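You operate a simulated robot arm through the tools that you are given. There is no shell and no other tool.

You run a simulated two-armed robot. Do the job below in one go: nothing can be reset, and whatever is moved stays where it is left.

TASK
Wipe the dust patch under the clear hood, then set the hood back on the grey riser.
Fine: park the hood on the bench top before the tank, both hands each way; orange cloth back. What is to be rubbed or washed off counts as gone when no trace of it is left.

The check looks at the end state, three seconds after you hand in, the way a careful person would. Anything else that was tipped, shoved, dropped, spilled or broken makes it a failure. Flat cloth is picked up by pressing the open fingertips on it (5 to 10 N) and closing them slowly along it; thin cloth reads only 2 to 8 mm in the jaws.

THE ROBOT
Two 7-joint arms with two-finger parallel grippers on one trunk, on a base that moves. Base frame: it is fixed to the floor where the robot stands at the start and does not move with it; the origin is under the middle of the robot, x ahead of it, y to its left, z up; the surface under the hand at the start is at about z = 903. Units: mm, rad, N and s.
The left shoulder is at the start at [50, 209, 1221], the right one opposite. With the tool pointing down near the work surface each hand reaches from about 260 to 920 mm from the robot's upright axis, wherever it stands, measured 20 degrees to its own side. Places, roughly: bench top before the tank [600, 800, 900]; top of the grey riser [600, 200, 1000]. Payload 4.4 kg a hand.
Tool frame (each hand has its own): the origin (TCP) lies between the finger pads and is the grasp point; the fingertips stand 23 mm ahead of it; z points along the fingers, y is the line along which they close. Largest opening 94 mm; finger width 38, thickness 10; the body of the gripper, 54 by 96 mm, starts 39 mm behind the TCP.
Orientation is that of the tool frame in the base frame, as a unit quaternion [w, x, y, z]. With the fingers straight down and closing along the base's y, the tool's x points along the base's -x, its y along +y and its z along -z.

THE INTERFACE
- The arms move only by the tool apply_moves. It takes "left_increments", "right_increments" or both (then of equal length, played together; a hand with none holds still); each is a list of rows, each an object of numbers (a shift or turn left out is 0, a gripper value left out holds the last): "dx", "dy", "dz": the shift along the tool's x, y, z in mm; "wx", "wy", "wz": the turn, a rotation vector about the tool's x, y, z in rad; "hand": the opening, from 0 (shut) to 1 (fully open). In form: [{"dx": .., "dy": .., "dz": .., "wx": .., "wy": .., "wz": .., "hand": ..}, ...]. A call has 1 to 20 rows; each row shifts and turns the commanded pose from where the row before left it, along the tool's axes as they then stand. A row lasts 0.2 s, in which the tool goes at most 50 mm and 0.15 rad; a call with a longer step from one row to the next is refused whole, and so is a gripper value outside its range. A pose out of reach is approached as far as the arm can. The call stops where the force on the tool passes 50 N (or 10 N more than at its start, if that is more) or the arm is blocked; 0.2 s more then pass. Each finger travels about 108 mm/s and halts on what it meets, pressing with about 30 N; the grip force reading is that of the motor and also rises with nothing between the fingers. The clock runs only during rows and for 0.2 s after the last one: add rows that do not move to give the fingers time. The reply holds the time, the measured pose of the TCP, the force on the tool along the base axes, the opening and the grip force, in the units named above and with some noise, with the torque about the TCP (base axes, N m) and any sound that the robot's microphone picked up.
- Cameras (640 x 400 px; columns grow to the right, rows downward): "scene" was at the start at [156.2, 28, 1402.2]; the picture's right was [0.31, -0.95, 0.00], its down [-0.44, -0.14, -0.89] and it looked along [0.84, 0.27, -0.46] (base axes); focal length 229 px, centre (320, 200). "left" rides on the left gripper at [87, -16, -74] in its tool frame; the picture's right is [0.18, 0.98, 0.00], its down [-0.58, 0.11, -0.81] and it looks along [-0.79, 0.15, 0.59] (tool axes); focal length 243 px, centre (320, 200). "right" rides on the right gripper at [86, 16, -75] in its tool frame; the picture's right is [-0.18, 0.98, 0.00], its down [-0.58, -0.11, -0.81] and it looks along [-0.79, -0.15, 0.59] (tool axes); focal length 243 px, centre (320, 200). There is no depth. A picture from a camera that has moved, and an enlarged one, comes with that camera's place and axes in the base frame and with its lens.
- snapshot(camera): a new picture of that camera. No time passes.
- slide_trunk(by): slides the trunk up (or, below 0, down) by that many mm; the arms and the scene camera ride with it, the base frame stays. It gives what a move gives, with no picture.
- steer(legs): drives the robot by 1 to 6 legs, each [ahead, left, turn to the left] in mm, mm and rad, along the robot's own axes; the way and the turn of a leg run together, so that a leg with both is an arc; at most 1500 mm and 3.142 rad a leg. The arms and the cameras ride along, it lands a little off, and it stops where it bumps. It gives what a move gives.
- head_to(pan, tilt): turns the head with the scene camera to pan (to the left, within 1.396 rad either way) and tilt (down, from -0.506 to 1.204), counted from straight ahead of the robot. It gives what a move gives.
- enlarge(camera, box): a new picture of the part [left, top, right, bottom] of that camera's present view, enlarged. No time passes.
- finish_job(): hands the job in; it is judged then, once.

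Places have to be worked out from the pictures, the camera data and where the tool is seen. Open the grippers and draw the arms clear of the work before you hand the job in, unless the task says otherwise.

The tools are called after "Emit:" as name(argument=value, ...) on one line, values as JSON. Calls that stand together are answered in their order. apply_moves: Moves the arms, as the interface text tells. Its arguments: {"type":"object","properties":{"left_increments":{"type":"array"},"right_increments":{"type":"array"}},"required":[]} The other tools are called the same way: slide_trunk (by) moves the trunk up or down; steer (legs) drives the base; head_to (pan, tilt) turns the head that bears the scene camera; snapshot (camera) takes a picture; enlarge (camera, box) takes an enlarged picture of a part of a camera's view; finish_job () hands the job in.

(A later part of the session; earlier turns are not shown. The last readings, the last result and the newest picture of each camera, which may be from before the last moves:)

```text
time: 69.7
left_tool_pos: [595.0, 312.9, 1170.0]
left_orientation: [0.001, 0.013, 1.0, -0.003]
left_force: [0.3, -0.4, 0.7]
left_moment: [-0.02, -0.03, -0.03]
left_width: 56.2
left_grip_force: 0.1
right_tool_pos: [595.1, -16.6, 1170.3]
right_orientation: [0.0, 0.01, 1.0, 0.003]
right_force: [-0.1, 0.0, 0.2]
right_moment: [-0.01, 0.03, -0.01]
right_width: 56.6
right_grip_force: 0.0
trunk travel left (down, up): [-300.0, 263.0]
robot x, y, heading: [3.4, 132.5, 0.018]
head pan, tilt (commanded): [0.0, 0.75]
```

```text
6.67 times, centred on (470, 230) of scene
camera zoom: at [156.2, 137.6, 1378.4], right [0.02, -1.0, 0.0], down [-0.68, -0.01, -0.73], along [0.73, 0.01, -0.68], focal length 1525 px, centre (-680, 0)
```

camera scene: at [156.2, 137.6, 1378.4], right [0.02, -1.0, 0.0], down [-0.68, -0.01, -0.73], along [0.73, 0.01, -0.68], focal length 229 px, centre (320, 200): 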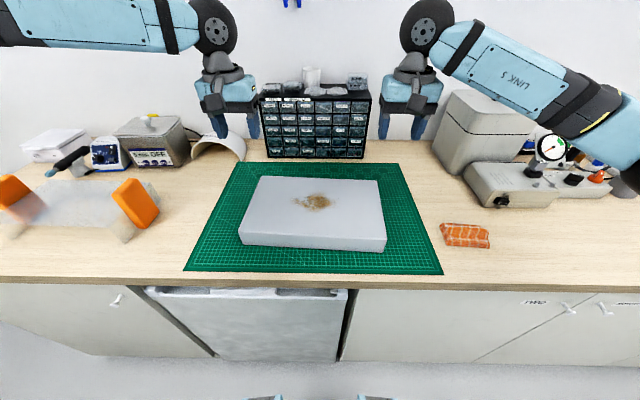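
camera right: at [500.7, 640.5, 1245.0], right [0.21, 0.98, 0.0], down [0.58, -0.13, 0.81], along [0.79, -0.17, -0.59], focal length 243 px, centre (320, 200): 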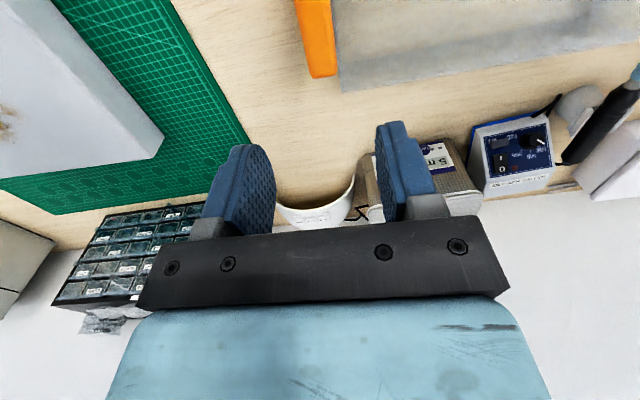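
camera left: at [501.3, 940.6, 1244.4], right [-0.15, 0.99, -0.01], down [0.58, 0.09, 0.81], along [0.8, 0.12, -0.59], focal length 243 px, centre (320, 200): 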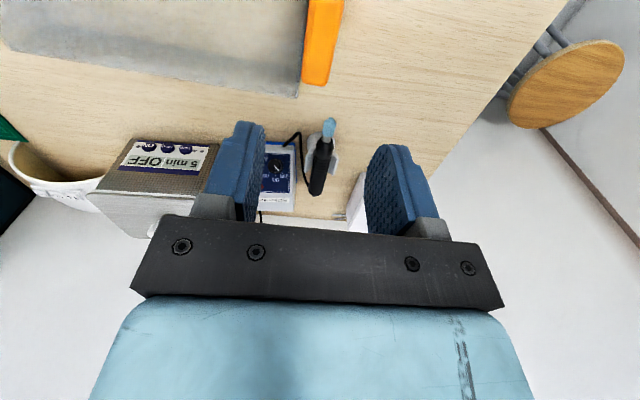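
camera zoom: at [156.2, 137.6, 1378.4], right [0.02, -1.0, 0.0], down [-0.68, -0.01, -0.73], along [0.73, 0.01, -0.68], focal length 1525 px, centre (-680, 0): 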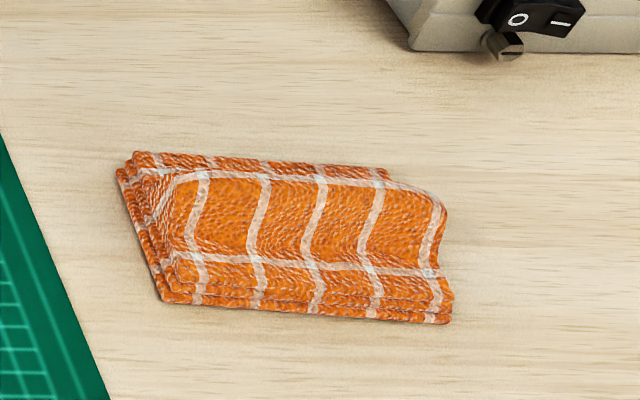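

Dust patch spans x≈552–637, y≈92–222 on the riser top (z≈965); cloth spans x≈502–567, y≈−176…−284. I move the right hand over the cloth centre (533, −230), open wide, and come down to z≈1010 to look.

Emit:
apply_moves(right_increments=[{"dx": 10.3, "dy": -35.5, "hand": 0.65}, {"dx": 10.3, "dy": -35.5}, {"dx": 10.3, "dy": -35.5}, {"dx": 10.3, "dy": -35.5}, {"dx": 10.3, "dy": -35.5}, {"dx": 10.3, "dy": -35.5}, {"dz": 20}, {"dz": 20}, {"dz": 20}, {"dz": 20}, {"dz": 20}, {"dz": 20}, {"dz": 20}, {"dz": 20}, {}])

Emit:
snapshot(camera="right")

Emit:
snapshot(camera="scene")

```text
time: 72.9
left_tool_pos: [594.7, 312.3, 1170.8]
left_orientation: [0.001, 0.012, 1.0, -0.003]
left_force: [-0.3, 0.0, -0.9]
left_moment: [0.01, -0.02, -0.02]
left_width: 56.3
left_grip_force: 0.1
right_tool_pos: [528.4, -227.8, 1010.9]
right_orientation: [0.0, 0.011, 1.0, 0.002]
right_force: [0.2, 0.0, -0.6]
right_moment: [-0.01, -0.01, 0.02]
right_width: 60.9
right_grip_force: 0.0
trunk travel left (down, up): [-300.0, 263.0]
robot x, y, heading: [5.7, 132.4, 0.016]
head pan, tilt (commanded): [0.0, 0.75]
```

```text
taken
camera right: at [441.8, -211.3, 1084.7], right [0.2, 0.98, 0.0], down [0.58, -0.12, 0.81], along [0.79, -0.16, -0.59], focal length 243 px, centre (320, 200)
```

right: 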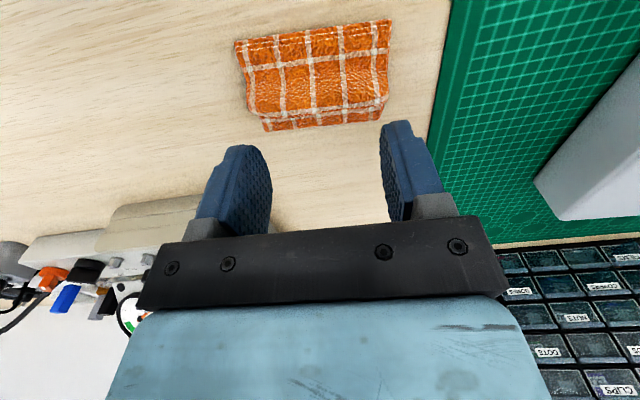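

```text
taken
camera scene: at [156.1, 137.8, 1378.4], right [0.02, -1.0, 0.0], down [-0.68, -0.01, -0.73], along [0.73, 0.01, -0.68], focal length 229 px, centre (320, 200)
```

scene: 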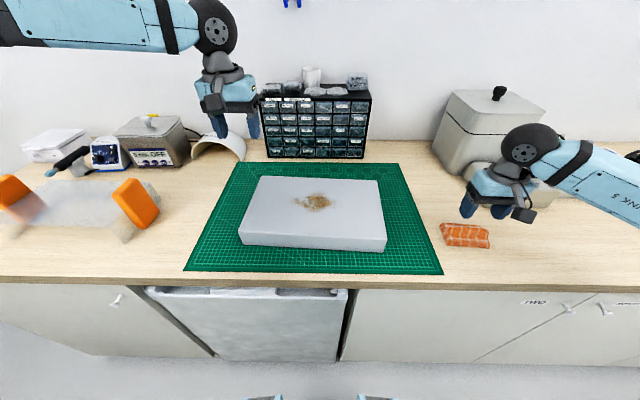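

The cloth lies at x 500–569, y −180…−284, as expected. I centre over it and lower to a few millimetres above its top.

Emit:
apply_moves(right_increments=[{"dx": -5.5, "dy": -4}, {"dz": 15}, {"dz": 15}, {"dz": 10}, {"dz": 8}, {}])

Emit:
snapshot(camera="right")

Emit:
enlarge(camera="scene", box=[420, 150, 540, 270])

```text
time: 74.3
left_tool_pos: [594.5, 313.5, 1170.7]
left_orientation: [0.0, 0.013, 1.0, -0.003]
left_force: [-0.9, -0.2, 0.1]
left_moment: [0.0, 0.01, -0.03]
left_width: 56.7
left_grip_force: 0.0
right_tool_pos: [534.0, -233.1, 961.4]
right_orientation: [0.0, 0.01, 1.0, 0.004]
right_force: [0.1, -0.3, -0.2]
right_moment: [-0.01, 0.03, 0.0]
right_width: 61.1
right_grip_force: 0.1
trunk travel left (down, up): [-300.0, 263.0]
robot x, y, heading: [6.6, 135.4, 0.019]
head pan, tilt (commanded): [0.0, 0.75]
```

```text
taken
camera right: at [448.1, -216.1, 1036.4], right [0.2, 0.98, 0.0], down [0.58, -0.12, 0.81], along [0.79, -0.16, -0.59], focal length 243 px, centre (320, 200)
```

right: 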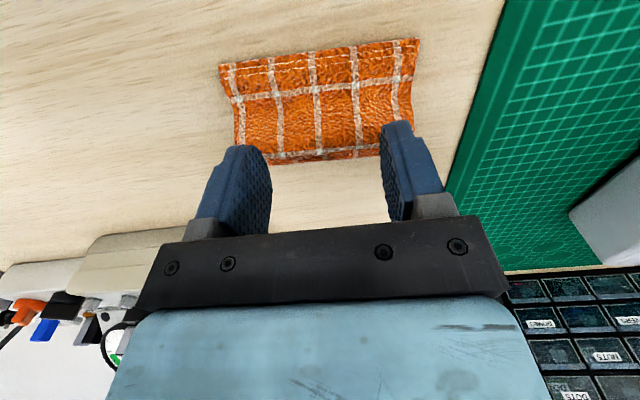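

```text
3.33 times, centred on (480, 210) of scene
camera zoom: at [156.2, 137.7, 1378.4], right [0.02, -1.0, 0.0], down [-0.68, -0.01, -0.73], along [0.73, 0.01, -0.68], focal length 763 px, centre (-213, 167)
```

zoom: 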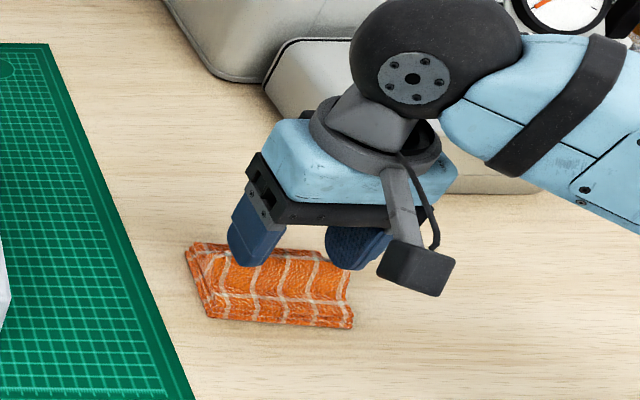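

The fingertips hover about 15–20 mm over the cloth, well placed. I lower in small steps and watch for contact.

Emit:
apply_moves(right_increments=[{"dz": 2}, {"dz": 2}, {"dz": 2}, {"dz": 2}, {"dz": 2}, {}])

Emit:
apply_moves(right_increments=[{"dz": 1}, {"dz": 1}, {"dz": 1}, {"dz": 1}, {}])

```text
time: 75.5
left_tool_pos: [592.2, 314.9, 1171.1]
left_orientation: [0.002, 0.012, 1.0, -0.004]
left_force: [0.3, 0.2, 0.4]
left_moment: [0.01, 0.0, -0.05]
left_width: 56.3
left_grip_force: 0.2
right_tool_pos: [534.7, -232.4, 961.0]
right_orientation: [0.007, 0.011, 1.0, 0.002]
right_force: [-9.4, 4.1, 25.3]
right_moment: [-0.46, 0.39, -0.12]
right_width: 61.6
right_grip_force: 0.6
trunk travel left (down, up): [-300.0, 263.0]
robot x, y, heading: [5.8, 132.1, 0.017]
head pan, tilt (commanded): [0.0, 0.75]
stopped in row 5 (right hand): the force on the tool passed its limit at 53 N (the readings are from after the stop); the commanded pose is now the measured one
```

```text
time: 76.2
left_tool_pos: [592.3, 314.7, 1171.6]
left_orientation: [0.002, 0.012, 1.0, -0.003]
left_force: [0.1, -0.3, 0.8]
left_moment: [-0.02, 0.06, 0.0]
left_width: 56.5
left_grip_force: 0.0
right_tool_pos: [534.4, -233.3, 959.6]
right_orientation: [0.011, 0.013, 1.0, 0.001]
right_force: [-9.4, 3.2, 26.3]
right_moment: [-0.49, 0.42, -0.13]
right_width: 61.6
right_grip_force: 0.8
trunk travel left (down, up): [-300.0, 263.0]
robot x, y, heading: [3.0, 134.2, 0.011]
head pan, tilt (commanded): [0.0, 0.75]
stopped in row 3 (right hand): the force on the tool passed its limit at 52 N (the readings are from after the stop); the commanded pose is now the measured one
```

Contact came much earlier than expected (TCP 961, ~26 N). I look to see what is touching.

Emit:
snapshot(camera="right")

Emit:
enlarge(camera="scene", box=[440, 180, 520, 260])

Emit:
snapshot(camera="scene")

```text
taken
camera right: at [448.3, -215.5, 1033.5], right [0.21, 0.98, 0.01], down [0.56, -0.13, 0.82], along [0.8, -0.16, -0.58], focal length 243 px, centre (320, 200)
```

right: 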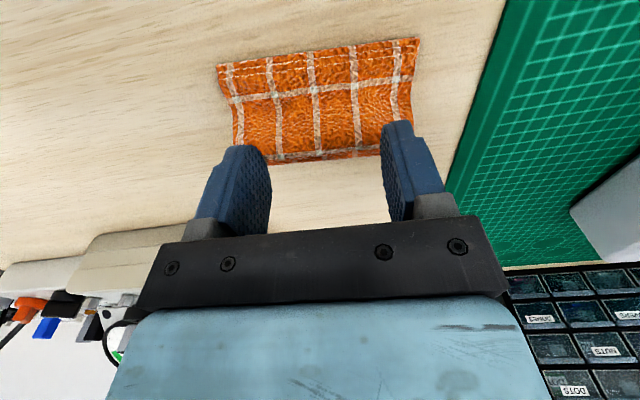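

```text
5.00 times, centred on (480, 220) of scene
camera zoom: at [152.9, 139.2, 1378.6], right [0.02, -1.0, 0.0], down [-0.68, -0.01, -0.73], along [0.73, 0.01, -0.68], focal length 1144 px, centre (-480, 100)
```

zoom: 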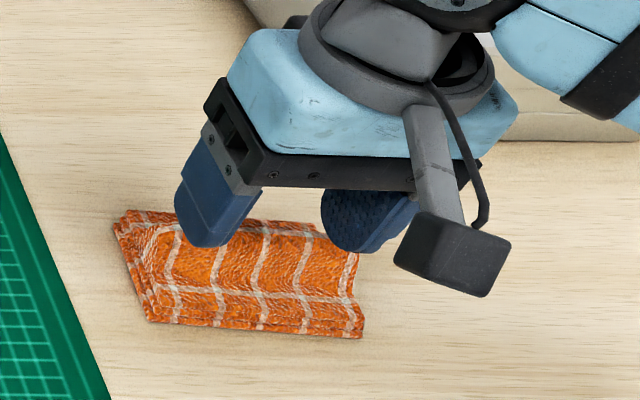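

```text
taken
camera scene: at [152.9, 139.2, 1378.6], right [0.02, -1.0, 0.0], down [-0.68, -0.01, -0.73], along [0.73, 0.01, -0.68], focal length 229 px, centre (320, 200)
```

scene: 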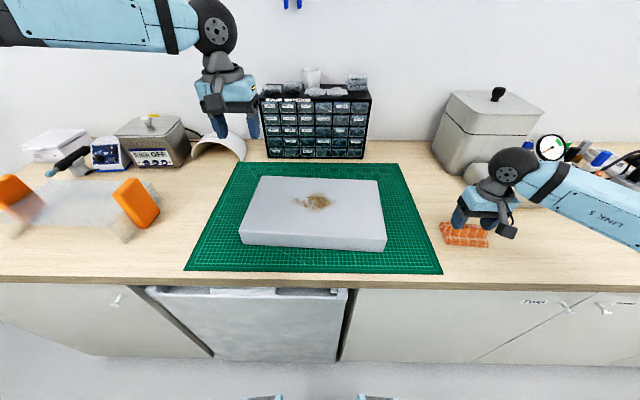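

The base was nudged ~3 mm by the press, so the contact is the cloth's raised ridge (top ≈ z 937). I back off to a light pressing force.

Emit:
apply_moves(right_increments=[{"dz": -1}, {"dz": -1}, {}])

```text
time: 77.0
left_tool_pos: [592.1, 314.5, 1171.4]
left_orientation: [0.003, 0.012, 1.0, -0.003]
left_force: [-1.0, 0.1, 0.1]
left_moment: [-0.04, 0.03, -0.01]
left_width: 56.7
left_grip_force: 0.1
right_tool_pos: [536.9, -233.0, 960.6]
right_orientation: [0.009, 0.012, 1.0, 0.003]
right_force: [-5.7, 2.4, 23.9]
right_moment: [-0.4, 0.34, -0.01]
right_width: 61.7
right_grip_force: 0.9
trunk travel left (down, up): [-300.0, 263.0]
robot x, y, heading: [6.3, 136.8, 0.014]
head pan, tilt (commanded): [0.0, 0.75]
```

The force barely dropped although I raised the hand, so something else may be touching. I look along the right arm with the head camera.

Emit:
head_to(pan=-0.75, tilt=0.65)

Emit:
snapshot(camera="scene")

Emit:
enlarge(camera="scene", box=[230, 80, 410, 240])

```text
time: 78.1
left_tool_pos: [591.7, 315.8, 1171.7]
left_orientation: [0.003, 0.012, 1.0, -0.003]
left_force: [0.2, 0.1, -0.2]
left_moment: [0.01, -0.01, 0.02]
left_width: 56.6
left_grip_force: 0.0
right_tool_pos: [536.4, -233.7, 960.6]
right_orientation: [0.008, 0.013, 1.0, 0.002]
right_force: [-1.1, 0.5, 27.2]
right_moment: [-0.45, 0.25, -0.03]
right_width: 61.4
right_grip_force: 0.7
trunk travel left (down, up): [-300.0, 263.0]
robot x, y, heading: [7.0, 136.6, 0.016]
head pan, tilt (commanded): [-0.75, 0.649]
```

```text
taken
camera scene: at [135.2, 79.9, 1387.5], right [-0.67, -0.74, 0.0], down [-0.45, 0.4, -0.8], along [0.59, -0.53, -0.6], focal length 229 px, centre (320, 200)
```

scene: 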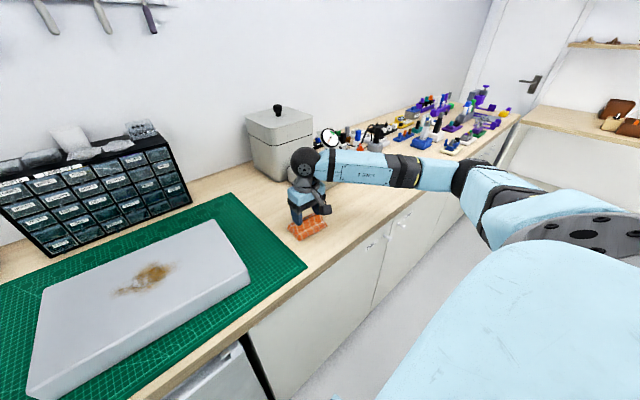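

```text
2.50 times, centred on (320, 160) of scene
camera zoom: at [135.2, 79.9, 1387.5], right [-0.67, -0.74, 0.0], down [-0.45, 0.4, -0.8], along [0.59, -0.53, -0.6], focal length 572 px, centre (320, 300)
```

zoom: 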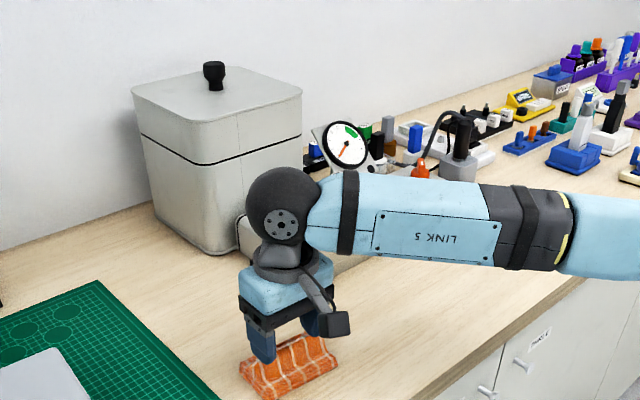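

The arm is clear of everything else, so the press is on the cloth. I raise the hand in 1.5 mm steps to find the light-contact height.

Emit:
apply_moves(right_increments=[{"dz": -1.5}, {}, {}])

Emit:
apply_moves(right_increments=[{"dz": -1.5}, {}, {}])

```text
time: 78.9
left_tool_pos: [593.1, 314.3, 1170.8]
left_orientation: [0.002, 0.012, 1.0, -0.004]
left_force: [0.3, 0.0, 0.3]
left_moment: [0.04, 0.03, 0.02]
left_width: 56.0
left_grip_force: 0.0
right_tool_pos: [537.1, -233.4, 960.4]
right_orientation: [0.008, 0.012, 1.0, 0.002]
right_force: [0.7, 3.9, 14.4]
right_moment: [-0.21, 0.07, 0.01]
right_width: 61.4
right_grip_force: 0.6
trunk travel left (down, up): [-300.0, 263.0]
robot x, y, heading: [2.1, 134.1, 0.018]
head pan, tilt (commanded): [-0.75, 0.649]
```

```text
time: 79.7
left_tool_pos: [595.3, 313.0, 1171.2]
left_orientation: [0.001, 0.012, 1.0, -0.003]
left_force: [-0.9, -0.9, -0.7]
left_moment: [0.01, -0.03, 0.0]
left_width: 56.3
left_grip_force: 0.0
right_tool_pos: [536.9, -235.1, 961.4]
right_orientation: [0.007, 0.013, 1.0, 0.003]
right_force: [-1.5, 0.1, 1.4]
right_moment: [0.0, 0.04, -0.04]
right_width: 61.0
right_grip_force: 0.0
trunk travel left (down, up): [-300.0, 263.0]
robot x, y, heading: [6.3, 134.6, 0.015]
head pan, tilt (commanded): [-0.75, 0.649]
```

Light contact is at TCP ≈961 with an arm stiffness of about 9 N/mm; the stack is about 35 mm high and stiff. I raise the hand 45 mm and inspect the cloth's shape closely before choosing how to grip it.

Emit:
apply_moves(right_increments=[{"dz": -10, "wy": 0.014, "wx": 0.006}, {"dz": -15}, {"dz": -20}, {"dx": 20}, {"dx": 20}, {"dx": 20}, {}])

Emit:
enlarge(camera="right", box=[180, 0, 460, 190])

Emit:
enlarge(camera="scene", box=[260, 180, 360, 260])

```text
time: 81.3
left_tool_pos: [595.7, 312.3, 1171.1]
left_orientation: [0.001, 0.013, 1.0, -0.003]
left_force: [0.2, -0.2, 0.0]
left_moment: [-0.01, 0.03, 0.0]
left_width: 56.2
left_grip_force: 0.0
right_tool_pos: [476.8, -233.6, 1004.9]
right_orientation: [0.0, 0.013, 1.0, 0.0]
right_force: [0.1, 1.2, 0.4]
right_moment: [-0.02, -0.01, -0.02]
right_width: 61.2
right_grip_force: 0.1
trunk travel left (down, up): [-300.0, 263.0]
robot x, y, heading: [1.6, 135.9, 0.02]
head pan, tilt (commanded): [-0.75, 0.649]
```

```text
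2.11 times, centred on (320, 95) of right
camera zoom: at [392.3, -214.4, 1080.8], right [0.21, 0.98, 0.0], down [0.58, -0.12, 0.81], along [0.79, -0.17, -0.59], focal length 511 px, centre (320, 421)
```

zoom: 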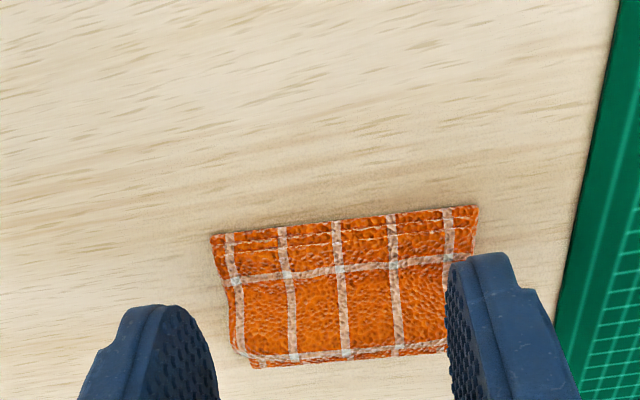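

```text
5.00 times, centred on (310, 220) of scene
camera zoom: at [138.3, 77.9, 1386.9], right [-0.67, -0.74, 0.0], down [-0.45, 0.41, -0.8], along [0.59, -0.53, -0.6], focal length 1144 px, centre (370, 100)
```

zoom: 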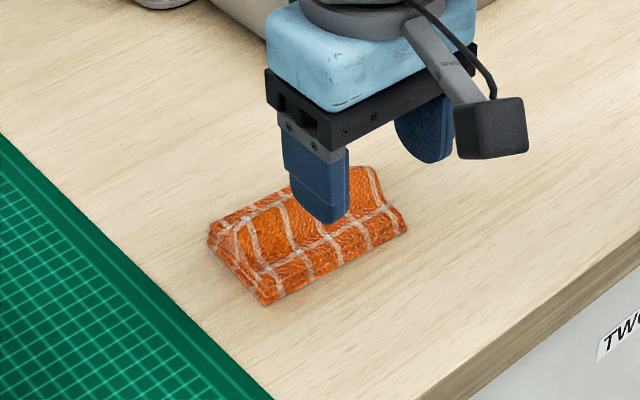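

The cloth has a hump running along y (top ≈ x 541, z 938), meant to be pinched across x. I raise the hand and turn it 90° so the fingers close along x.

Emit:
apply_moves(right_increments=[{"dz": -20}, {"dz": -20}, {"wz": 0.14}, {"wz": 0.14}, {"wz": 0.14}, {"wz": 0.14}, {"wz": 0.14}, {"wz": 0.14}, {"wz": 0.14}, {"wz": 0.14}, {"wz": 0.14}, {"wz": 0.14}, {"wz": 0.14}, {}])

Emit:
head_to(pan=-0.45, tilt=0.75)

Emit:
snapshot(camera="scene")

Emit:
snapshot(camera="right")

```text
time: 84.3
left_tool_pos: [593.6, 313.6, 1169.7]
left_orientation: [0.001, 0.012, 1.0, -0.003]
left_force: [0.6, 0.4, -0.5]
left_moment: [0.0, 0.0, -0.01]
left_width: 56.2
left_grip_force: 0.0
right_tool_pos: [477.4, -232.3, 1046.4]
right_orientation: [-0.001, 0.706, 0.709, 0.0]
right_force: [0.1, -0.4, -0.1]
right_moment: [0.02, 0.03, -0.01]
right_width: 61.4
right_grip_force: 0.0
trunk travel left (down, up): [-300.0, 263.0]
robot x, y, heading: [3.5, 131.2, 0.012]
head pan, tilt (commanded): [-0.75, 0.649]
```

```text
time: 85.1
left_tool_pos: [595.4, 311.8, 1170.0]
left_orientation: [0.001, 0.012, 1.0, -0.002]
left_force: [0.2, 0.9, -0.4]
left_moment: [0.01, 0.03, -0.03]
left_width: 56.3
left_grip_force: 0.0
right_tool_pos: [476.7, -233.2, 1047.7]
right_orientation: [0.0, 0.704, 0.71, 0.0]
right_force: [-0.1, 0.5, -0.6]
right_moment: [-0.03, 0.0, 0.0]
right_width: 61.4
right_grip_force: 0.0
trunk travel left (down, up): [-300.0, 263.0]
robot x, y, heading: [2.3, 133.5, 0.01]
head pan, tilt (commanded): [-0.45, 0.75]
```

```text
taken
camera scene: at [148.6, 101.1, 1378.4], right [-0.42, -0.91, 0.0], down [-0.62, 0.29, -0.73], along [0.66, -0.31, -0.68], focal length 229 px, centre (320, 200)
```

scene: 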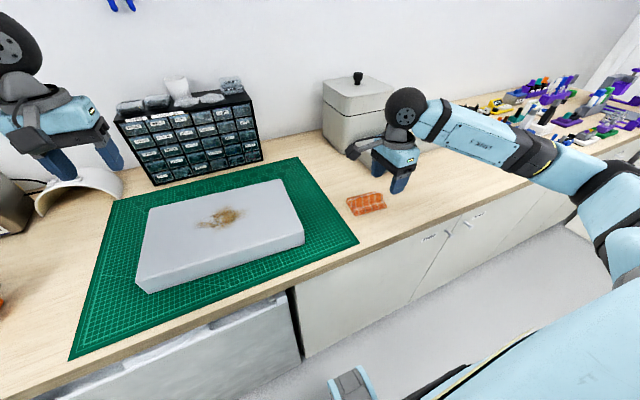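

```text
taken
camera right: at [493.1, -146.6, 1121.1], right [0.98, -0.18, 0.0], down [-0.11, -0.58, 0.81], along [-0.14, -0.79, -0.59], focal length 243 px, centre (320, 200)
```

right: 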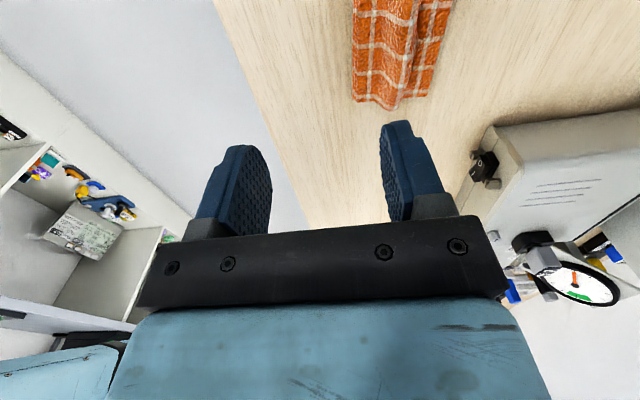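

Fingers now close along x and the wrist camera looks along the cloth. I zoom in on its end profile.

Emit:
enlarge(camera="right", box=[320, 0, 480, 120])

Emit:
enlarge(camera="scene", box=[335, 180, 395, 225])

```text
3.33 times, centred on (400, 60) of right
camera zoom: at [493.1, -146.6, 1121.1], right [0.98, -0.18, 0.0], down [-0.11, -0.58, 0.81], along [-0.14, -0.79, -0.59], focal length 809 px, centre (53, 667)
```

zoom: 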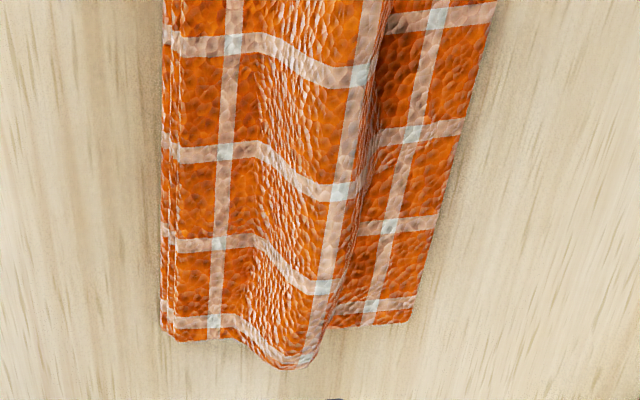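

```text
8.89 times, centred on (365, 202) of scene
camera zoom: at [148.6, 101.1, 1378.4], right [-0.42, -0.91, 0.0], down [-0.62, 0.29, -0.73], along [0.66, -0.31, -0.68], focal length 2034 px, centre (-80, 178)
```

zoom: 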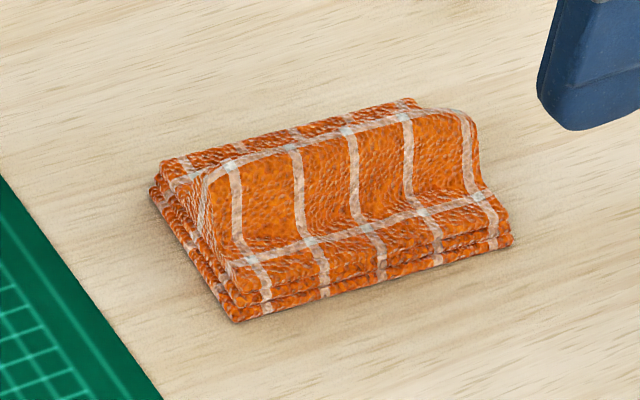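

Now it is clear: a flat folded pad (~15 mm thick) with a fin on top running along y (top at ≈(537, −232), z≈938) to be pinched. I move over the fin, match its yaw (~0.085), open to ~70 mm and lower to tips just above the pad.

Emit:
apply_moves(right_increments=[{"dy": 30, "hand": 0.75}, {"dy": 29}, {"wz": 0.085}, {"dz": 20}, {"dz": 20}, {"dz": 20}, {"dz": 15}, {"dz": 10}, {}])

Emit:
snapshot(camera="right")

Emit:
enlarge(camera="scene", box=[320, 140, 420, 230])

```text
time: 87.1
left_tool_pos: [596.1, 313.2, 1170.8]
left_orientation: [0.001, 0.012, 1.0, -0.003]
left_force: [0.4, 0.4, 0.0]
left_moment: [0.01, -0.03, 0.0]
left_width: 56.2
left_grip_force: 0.1
right_tool_pos: [535.6, -233.5, 960.3]
right_orientation: [0.0, 0.734, 0.679, 0.0]
right_force: [-0.3, -0.3, -0.4]
right_moment: [0.0, 0.0, -0.01]
right_width: 70.5
right_grip_force: 0.1
trunk travel left (down, up): [-300.0, 263.0]
robot x, y, heading: [2.7, 136.3, 0.017]
head pan, tilt (commanded): [-0.45, 0.75]
```

```text
taken
camera right: at [559.0, -149.1, 1035.4], right [0.97, -0.26, 0.0], down [-0.15, -0.57, 0.81], along [-0.21, -0.78, -0.59], focal length 243 px, centre (320, 200)
```

right: 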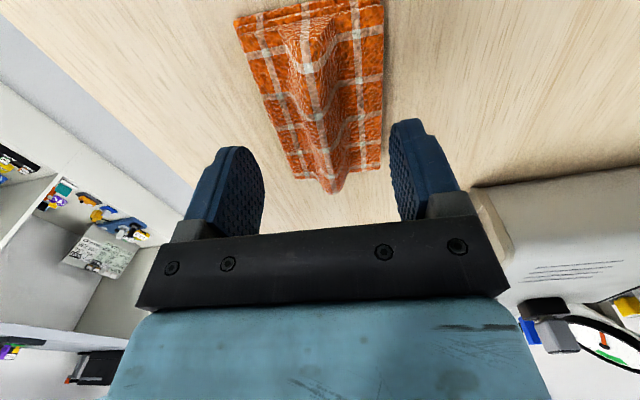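

```text
4.44 times, centred on (370, 185) of scene
camera zoom: at [148.6, 101.2, 1378.4], right [-0.42, -0.91, 0.0], down [-0.62, 0.29, -0.73], along [0.66, -0.31, -0.68], focal length 1017 px, centre (98, 267)
```

zoom: 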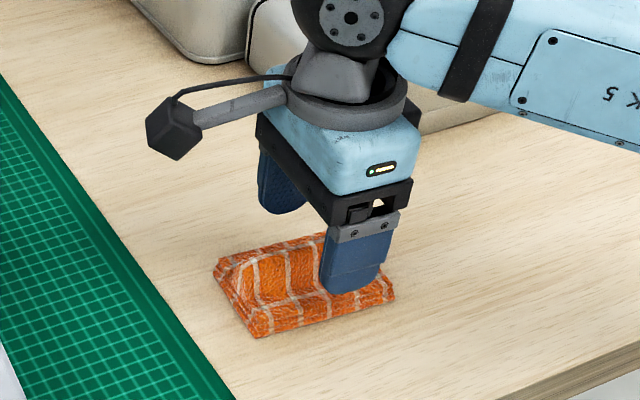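

The fin is between the fingers, tips ~17 mm above the pad. I lower in small steps to just above the pad surface.

Emit:
apply_moves(right_increments=[{"dz": 3}, {"dz": 3}, {"dz": 3}, {"dz": 2}, {"dz": 1}, {"dz": 1}, {}])

```text
time: 88.7
left_tool_pos: [594.3, 312.8, 1170.2]
left_orientation: [0.001, 0.013, 1.0, -0.003]
left_force: [-0.3, -0.5, -0.3]
left_moment: [-0.03, -0.05, 0.02]
left_width: 56.2
left_grip_force: 0.0
right_tool_pos: [536.7, -233.5, 947.3]
right_orientation: [-0.001, 0.734, 0.679, 0.001]
right_force: [0.8, -0.2, 0.6]
right_moment: [0.03, -0.02, -0.02]
right_width: 70.7
right_grip_force: 0.1
trunk travel left (down, up): [-300.0, 263.0]
robot x, y, heading: [4.7, 136.7, 0.015]
head pan, tilt (commanded): [-0.45, 0.75]
```

Free so far at TCP 947. I step down another 3 mm, watching for contact with the pad.

Emit:
apply_moves(right_increments=[{"dz": 1}, {"dz": 1}, {"dz": 1}, {}])

Emit:
snapshot(camera="right")

```text
time: 89.7
left_tool_pos: [595.0, 311.8, 1171.2]
left_orientation: [0.0, 0.012, 1.0, -0.003]
left_force: [0.5, -1.3, -0.4]
left_moment: [-0.01, 0.0, 0.01]
left_width: 56.3
left_grip_force: 0.0
right_tool_pos: [537.8, -233.6, 943.5]
right_orientation: [-0.001, 0.734, 0.679, 0.0]
right_force: [0.3, -0.3, -0.3]
right_moment: [-0.01, 0.0, 0.02]
right_width: 70.4
right_grip_force: 0.0
trunk travel left (down, up): [-300.0, 263.0]
robot x, y, heading: [6.8, 131.1, 0.016]
head pan, tilt (commanded): [-0.45, 0.75]
```

```text
taken
camera right: at [560.7, -148.4, 1019.2], right [0.97, -0.26, 0.0], down [-0.15, -0.57, 0.81], along [-0.21, -0.78, -0.59], focal length 243 px, centre (320, 200)
```

right: 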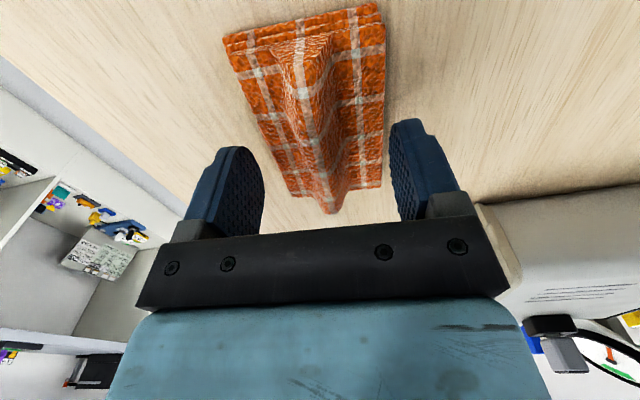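

The tips are right at the pad height without load. I close slowly on the fin.

Emit:
apply_moves(right_increments=[{"hand": 0.65}, {"hand": 0.58}, {"hand": 0.52}, {"hand": 0.46}, {"hand": 0.4}, {"hand": 0.35}, {"hand": 0.3}, {"hand": 0.25}, {"hand": 0.2}, {"hand": 0.15}, {"hand": 0.1}, {"hand": 0.05}, {"hand": 0.0}, {}, {}])

Emit:
snapshot(camera="right")

Emit:
enlarge(camera="scene", box=[330, 150, 410, 230])

```text
time: 92.9
left_tool_pos: [594.0, 311.8, 1170.3]
left_orientation: [0.001, 0.012, 1.0, -0.003]
left_force: [0.6, -0.6, 0.5]
left_moment: [-0.03, -0.01, -0.03]
left_width: 56.3
left_grip_force: 0.1
right_tool_pos: [537.9, -233.1, 945.1]
right_orientation: [0.0, 0.734, 0.679, 0.0]
right_force: [-0.3, 0.2, -0.3]
right_moment: [0.01, -0.02, -0.02]
right_width: 16.8
right_grip_force: 30.3
trunk travel left (down, up): [-300.0, 263.0]
robot x, y, heading: [2.8, 135.0, 0.012]
head pan, tilt (commanded): [-0.45, 0.75]
```

```text
taken
camera right: at [560.7, -148.4, 1019.3], right [0.97, -0.26, 0.0], down [-0.15, -0.57, 0.81], along [-0.21, -0.78, -0.59], focal length 243 px, centre (320, 200)
```

right: 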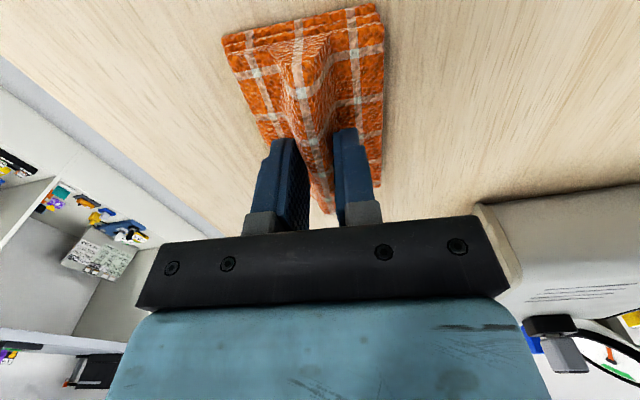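

```text
5.00 times, centred on (370, 190) of scene
camera zoom: at [148.6, 101.2, 1378.4], right [-0.42, -0.91, 0.0], down [-0.62, 0.29, -0.73], along [0.66, -0.31, -0.68], focal length 1144 px, centre (70, 250)
```

zoom: 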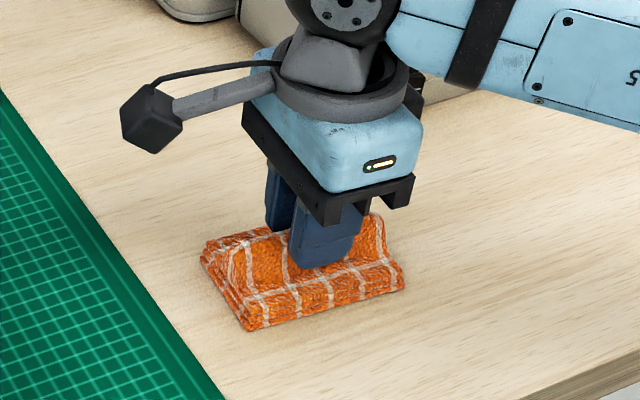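

The fin is held at 16.8 mm with 30 N. I lift slowly by 20 mm to check that the whole pad comes along.

Emit:
apply_moves(right_increments=[{"dz": -1}, {"dz": -1}, {"dz": -2}, {"dz": -2}, {"dz": -2}, {"dz": -3}, {"dz": -3}, {"dz": -3}, {"dz": -3}, {}])

Emit:
snapshot(camera="right")

Emit:
enlarge(camera="scene", box=[330, 150, 410, 230])

```text
time: 95.1
left_tool_pos: [594.7, 313.3, 1171.0]
left_orientation: [0.001, 0.012, 1.0, -0.003]
left_force: [0.6, 0.1, 0.5]
left_moment: [-0.01, -0.02, -0.02]
left_width: 56.2
left_grip_force: 0.1
right_tool_pos: [535.6, -232.0, 965.2]
right_orientation: [0.0, 0.734, 0.679, -0.001]
right_force: [-0.8, 0.8, -0.2]
right_moment: [0.02, -0.01, 0.03]
right_width: 16.9
right_grip_force: 30.2
trunk travel left (down, up): [-300.0, 263.0]
robot x, y, heading: [2.4, 138.5, 0.017]
head pan, tilt (commanded): [-0.45, 0.75]
```

```text
taken
camera right: at [559.5, -148.0, 1040.3], right [0.97, -0.26, 0.0], down [-0.15, -0.57, 0.81], along [-0.21, -0.78, -0.59], focal length 243 px, centre (320, 200)
```

right: 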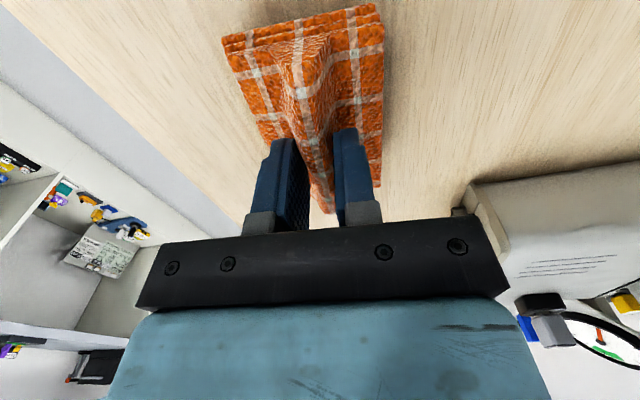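

```text
5.00 times, centred on (370, 190) of scene
camera zoom: at [148.7, 101.1, 1378.4], right [-0.42, -0.91, 0.0], down [-0.62, 0.29, -0.73], along [0.66, -0.31, -0.68], focal length 1144 px, centre (70, 250)
```

zoom: 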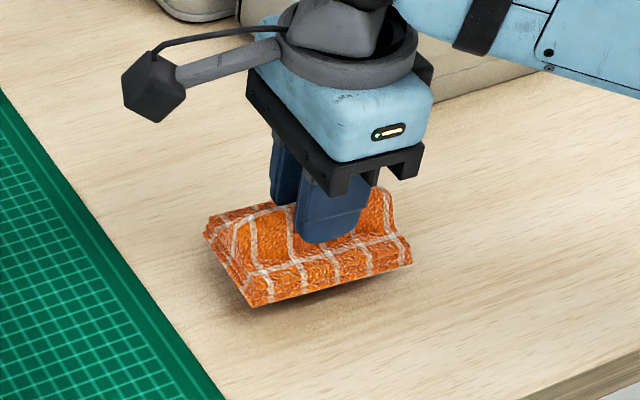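

The whole pad lifts as one piece with a flat underside (bottom ≈ 41.5 mm below the TCP). I raise it to TCP ≈1050 and drive 250 mm left so the right arm can work over the riser comfortably.

Emit:
apply_moves(right_increments=[{"dz": -8}, {"dz": -10}, {"dz": -10}, {"dz": -10}, {"dz": -10}, {"dz": -10}, {"dz": -10}, {"dz": -10}, {"dz": -8}, {}])

Emit:
steer(legs=[[0, 250, 0]])

Emit:
head_to(pan=-0.35, tilt=0.75)

Emit:
snapshot(camera="scene")

Emit:
snapshot(camera="right")

```text
time: 97.3
left_tool_pos: [595.0, 312.5, 1171.1]
left_orientation: [0.0, 0.013, 1.0, -0.003]
left_force: [0.0, -0.6, -0.6]
left_moment: [0.04, 0.0, -0.01]
left_width: 56.4
left_grip_force: 0.1
right_tool_pos: [537.1, -231.1, 1051.6]
right_orientation: [-0.001, 0.735, 0.679, 0.0]
right_force: [-0.2, 0.2, -0.4]
right_moment: [0.0, -0.02, 0.02]
right_width: 16.9
right_grip_force: 30.3
trunk travel left (down, up): [-300.0, 263.0]
robot x, y, heading: [1.3, 135.3, 0.015]
head pan, tilt (commanded): [-0.45, 0.75]
```

```text
time: 100.1
left_tool_pos: [589.1, 567.4, 1171.8]
left_orientation: [0.001, 0.01, 1.0, -0.003]
left_force: [0.1, 0.1, -0.2]
left_moment: [0.02, -0.01, -0.03]
left_width: 56.5
left_grip_force: 0.0
right_tool_pos: [533.8, 20.8, 1051.4]
right_orientation: [-0.001, 0.733, 0.68, 0.0]
right_force: [0.0, 0.6, -0.3]
right_moment: [0.0, 0.0, 0.02]
right_width: 16.8
right_grip_force: 30.4
trunk travel left (down, up): [-300.0, 263.0]
robot x, y, heading: [1.5, 384.3, 0.023]
head pan, tilt (commanded): [-0.45, 0.75]
```

```text
time: 100.8
left_tool_pos: [589.3, 566.5, 1169.2]
left_orientation: [0.002, 0.01, 1.0, -0.003]
left_force: [0.3, -1.2, -1.0]
left_moment: [-0.03, -0.03, 0.0]
left_width: 56.2
left_grip_force: 0.0
right_tool_pos: [533.9, 21.7, 1050.9]
right_orientation: [0.0, 0.733, 0.681, 0.0]
right_force: [-0.5, 0.7, 0.0]
right_moment: [0.02, 0.01, 0.03]
right_width: 16.9
right_grip_force: 29.9
trunk travel left (down, up): [-300.0, 263.0]
robot x, y, heading: [-1.2, 386.7, 0.021]
head pan, tilt (commanded): [-0.351, 0.75]
```

```text
taken
camera scene: at [147.2, 361.3, 1378.4], right [-0.32, -0.95, 0.0], down [-0.65, 0.22, -0.73], along [0.69, -0.24, -0.68], focal length 229 px, centre (320, 200)
```

scene: 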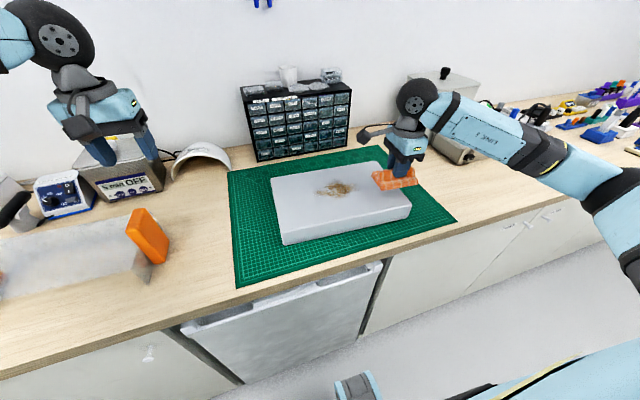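

```text
taken
camera right: at [556.4, 106.1, 1126.5], right [0.97, -0.26, 0.0], down [-0.15, -0.57, 0.81], along [-0.21, -0.78, -0.59], focal length 243 px, centre (320, 200)
```

right: 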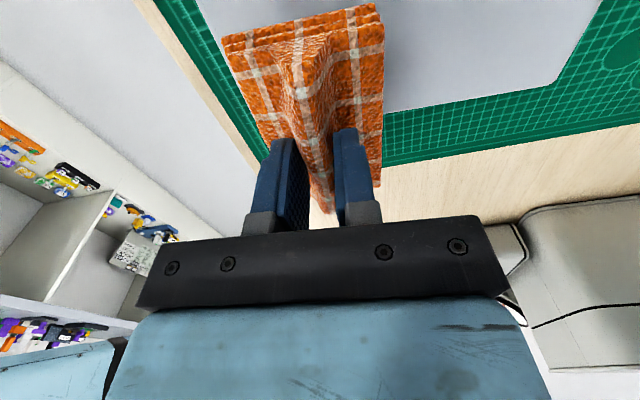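

The cloth hangs ready at (534, 21). I enlarge the dust area from this angle to fix its extent before wiping.

Emit:
enlarge(camera="scene", box=[265, 150, 425, 250])

```text
4.00 times, centred on (345, 200) of scene
camera zoom: at [147.2, 361.3, 1378.4], right [-0.32, -0.95, 0.0], down [-0.65, 0.22, -0.73], along [0.69, -0.24, -0.68], focal length 915 px, centre (220, 200)
```

zoom: 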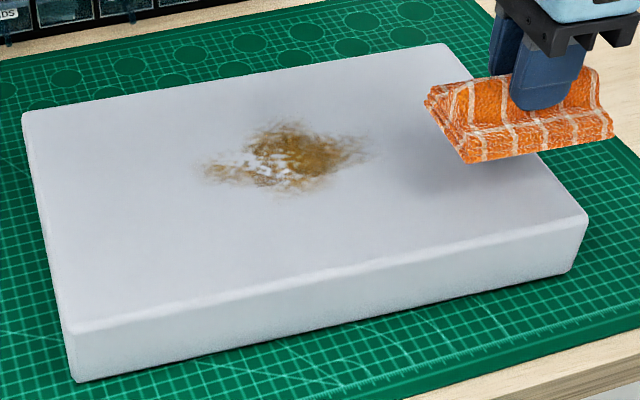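

Dust confirmed at x 552–637, y 93–224. I move the pad over its near right corner at (565, 110) and lower toward the riser top (expected contact at TCP ≈1006).

Emit:
apply_moves(right_increments=[{"dx": 18, "dy": 4.9, "hand": 0}, {"dx": 18, "dy": 4.9}, {"dx": 18, "dy": 4.9}, {"dx": 18, "dy": 4.9}, {"dx": 18, "dy": 4.9}, {"dz": 10}, {"dz": 10}, {"dz": 8}, {"dz": 5}, {"dz": 3}, {"dz": 2}, {}])

Emit:
enlarge(camera="scene", box=[265, 130, 425, 250])

```text
time: 103.4
left_tool_pos: [590.3, 567.9, 1169.9]
left_orientation: [0.001, 0.011, 1.0, -0.003]
left_force: [0.0, 0.4, 0.5]
left_moment: [0.0, 0.02, 0.01]
left_width: 56.4
left_grip_force: 0.1
right_tool_pos: [565.4, 108.3, 1013.0]
right_orientation: [0.001, 0.733, 0.68, 0.001]
right_force: [0.0, -0.4, -0.6]
right_moment: [-0.01, -0.01, -0.01]
right_width: 16.9
right_grip_force: 30.4
trunk travel left (down, up): [-300.0, 263.0]
robot x, y, heading: [-1.4, 385.3, 0.026]
head pan, tilt (commanded): [-0.351, 0.75]
```

```text
3.33 times, centred on (345, 190) of scene
camera zoom: at [147.2, 361.4, 1378.4], right [-0.32, -0.95, 0.0], down [-0.65, 0.22, -0.73], along [0.69, -0.24, -0.68], focal length 763 px, centre (237, 233)
```

zoom: 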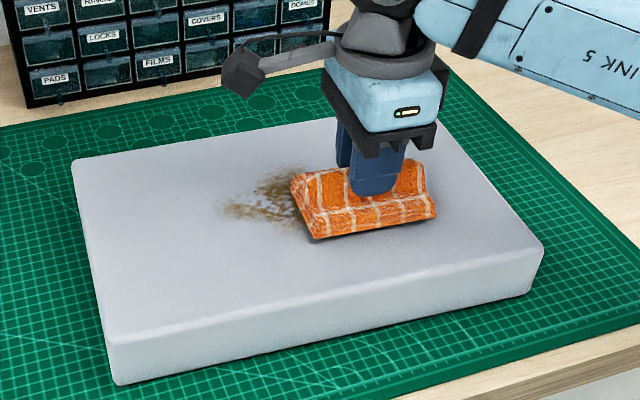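

The pad is a few mm above the riser. I step down until the pressing force shows.

Emit:
apply_moves(right_increments=[{"dz": 1}, {"dz": 1}, {"dz": 1}, {"dz": 1}, {}])

Emit:
apply_moves(right_increments=[{"dz": 0.7}, {"dz": 0.7}, {}])

```text
time: 104.6
left_tool_pos: [589.1, 567.1, 1171.0]
left_orientation: [0.001, 0.011, 1.0, -0.003]
left_force: [-0.6, -0.6, -0.3]
left_moment: [0.02, -0.03, 0.0]
left_width: 56.4
left_grip_force: 0.0
right_tool_pos: [564.8, 109.1, 1010.2]
right_orientation: [0.0, 0.733, 0.68, 0.001]
right_force: [0.3, 0.2, -0.6]
right_moment: [0.01, -0.01, -0.02]
right_width: 16.8
right_grip_force: 29.6
trunk travel left (down, up): [-300.0, 263.0]
robot x, y, heading: [-2.0, 387.0, 0.019]
head pan, tilt (commanded): [-0.351, 0.75]
```

```text
time: 105.4
left_tool_pos: [588.9, 567.7, 1169.1]
left_orientation: [0.001, 0.011, 1.0, -0.002]
left_force: [0.1, -0.1, -0.7]
left_moment: [0.0, -0.03, -0.01]
left_width: 56.7
left_grip_force: 0.1
right_tool_pos: [564.0, 109.7, 1007.3]
right_orientation: [0.0, 0.733, 0.68, 0.0]
right_force: [-0.4, -0.6, 0.1]
right_moment: [-0.02, 0.03, -0.02]
right_width: 17.0
right_grip_force: 30.1
trunk travel left (down, up): [-300.0, 263.0]
robot x, y, heading: [-4.2, 388.5, 0.023]
head pan, tilt (commanded): [-0.351, 0.75]
```

Still free at TCP ≈1007.5. I continue in small steps.

Emit:
apply_moves(right_increments=[{"dz": 0.7}, {"dz": 0.7}, {}])

Emit:
apply_moves(right_increments=[{"dz": 0.7}, {"dz": 0.7}, {}])

```text
time: 106.2
left_tool_pos: [587.8, 567.0, 1170.7]
left_orientation: [0.001, 0.011, 1.0, -0.002]
left_force: [-0.5, -0.5, -0.4]
left_moment: [-0.01, 0.02, 0.0]
left_width: 56.7
left_grip_force: 0.1
right_tool_pos: [565.7, 109.1, 1006.9]
right_orientation: [0.001, 0.733, 0.681, 0.001]
right_force: [-1.6, -0.4, 3.8]
right_moment: [-0.01, 0.04, -0.02]
right_width: 16.9
right_grip_force: 29.6
trunk travel left (down, up): [-300.0, 263.0]
robot x, y, heading: [0.2, 388.2, 0.022]
head pan, tilt (commanded): [-0.351, 0.75]
```

```text
time: 107.0
left_tool_pos: [588.2, 567.8, 1170.4]
left_orientation: [0.002, 0.01, 1.0, -0.003]
left_force: [-0.3, -0.1, 0.3]
left_moment: [0.01, 0.02, 0.01]
left_width: 56.0
left_grip_force: 0.1
right_tool_pos: [564.4, 109.8, 1007.7]
right_orientation: [0.001, 0.733, 0.68, 0.001]
right_force: [3.1, -3.7, 16.1]
right_moment: [-0.05, 0.01, 0.0]
right_width: 16.9
right_grip_force: 30.2
trunk travel left (down, up): [-300.0, 263.0]
robot x, y, heading: [1.3, 386.0, 0.02]
head pan, tilt (commanded): [-0.351, 0.75]
```

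The pad presses with 16 N. First stroke: slide 96 mm in +y along x≈565.

Emit:
apply_moves(right_increments=[{"dx": 6, "dy": -0.45}, {"dx": 8, "dy": -0.6}, {"dx": 8, "dy": -0.6}, {"dx": 8, "dy": -0.6}, {"dx": 8, "dy": -0.6}, {"dx": 8, "dy": -0.6}, {"dx": 8, "dy": -0.6}, {"dx": 8, "dy": -0.6}, {"dx": 8, "dy": -0.6}, {"dx": 8, "dy": -0.6}, {"dx": 8, "dy": -0.6}, {"dx": 8, "dy": -0.6}, {}])

Emit:
enlarge(camera="scene", box=[265, 130, 425, 250])

```text
time: 109.8
left_tool_pos: [585.4, 566.5, 1173.0]
left_orientation: [0.002, 0.011, 1.0, -0.003]
left_force: [0.3, 0.5, -0.1]
left_moment: [0.01, 0.02, 0.03]
left_width: 56.4
left_grip_force: 0.1
right_tool_pos: [562.6, 203.9, 1006.7]
right_orientation: [0.001, 0.733, 0.681, 0.002]
right_force: [0.4, -12.3, 36.5]
right_moment: [-0.17, 0.09, 0.0]
right_width: 16.7
right_grip_force: 30.3
trunk travel left (down, up): [-300.0, 263.0]
robot x, y, heading: [-2.2, 384.9, 0.017]
head pan, tilt (commanded): [-0.351, 0.75]
```

```text
3.33 times, centred on (345, 190) of scene
camera zoom: at [143.4, 360.9, 1379.0], right [-0.32, -0.95, 0.0], down [-0.64, 0.22, -0.73], along [0.69, -0.24, -0.68], focal length 763 px, centre (237, 233)
```

zoom: 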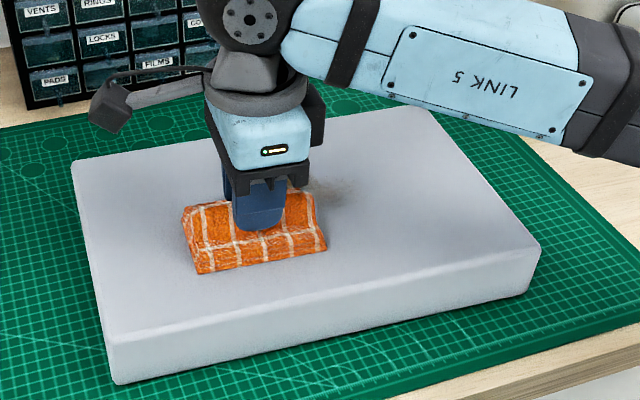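

Dust under the stroke is wiped off, but the pressure rose to 36 N along the way. I ease off by 2 mm, shift to x≈590 and stroke back in −y with a slight downward compensation.

Emit:
apply_moves(right_increments=[{"dz": -1}, {"dz": -1, "dy": 7, "dx": 0.5}, {"dy": 7, "dx": 0.5}, {"dy": 7, "dx": 0.5}, {"dy": 6, "dx": 0.5}, {"dx": -8, "dy": 0.6, "dz": 0.15}, {"dx": -8, "dy": 0.6, "dz": 0.15}, {"dx": -8, "dy": 0.6, "dz": 0.15}, {"dx": -8, "dy": 0.6, "dz": 0.15}, {"dx": -8, "dy": 0.6, "dz": 0.15}, {"dx": -8, "dy": 0.6, "dz": 0.15}, {"dx": -8, "dy": 0.6, "dz": 0.15}, {"dx": -8, "dy": 0.6, "dz": 0.15}, {"dx": -8, "dy": 0.6, "dz": 0.15}, {"dx": -8, "dy": 0.6, "dz": 0.15}, {"dx": -8, "dy": 0.6, "dz": 0.15}, {"dx": -8, "dy": 0.6, "dz": 0.15}, {}])

Emit:
enlarge(camera="scene", box=[265, 130, 425, 250])

```text
time: 113.6
left_tool_pos: [590.1, 567.8, 1170.6]
left_orientation: [0.0, 0.011, 1.0, -0.003]
left_force: [0.3, 0.2, 0.5]
left_moment: [0.02, 0.0, -0.02]
left_width: 56.6
left_grip_force: 0.1
right_tool_pos: [592.4, 107.6, 1006.2]
right_orientation: [0.0, 0.732, 0.681, 0.0]
right_force: [-1.4, 0.4, 2.7]
right_moment: [-0.06, -0.02, -0.05]
right_width: 17.0
right_grip_force: 30.1
trunk travel left (down, up): [-300.0, 263.0]
robot x, y, heading: [-1.2, 387.3, 0.023]
head pan, tilt (commanded): [-0.351, 0.75]
```

```text
3.33 times, centred on (345, 190) of scene
camera zoom: at [146.9, 361.6, 1378.5], right [-0.32, -0.95, 0.0], down [-0.65, 0.22, -0.73], along [0.69, -0.24, -0.68], focal length 763 px, centre (237, 233)
```

zoom: 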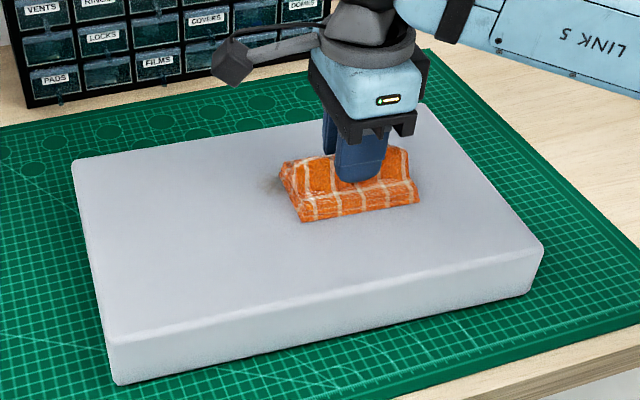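

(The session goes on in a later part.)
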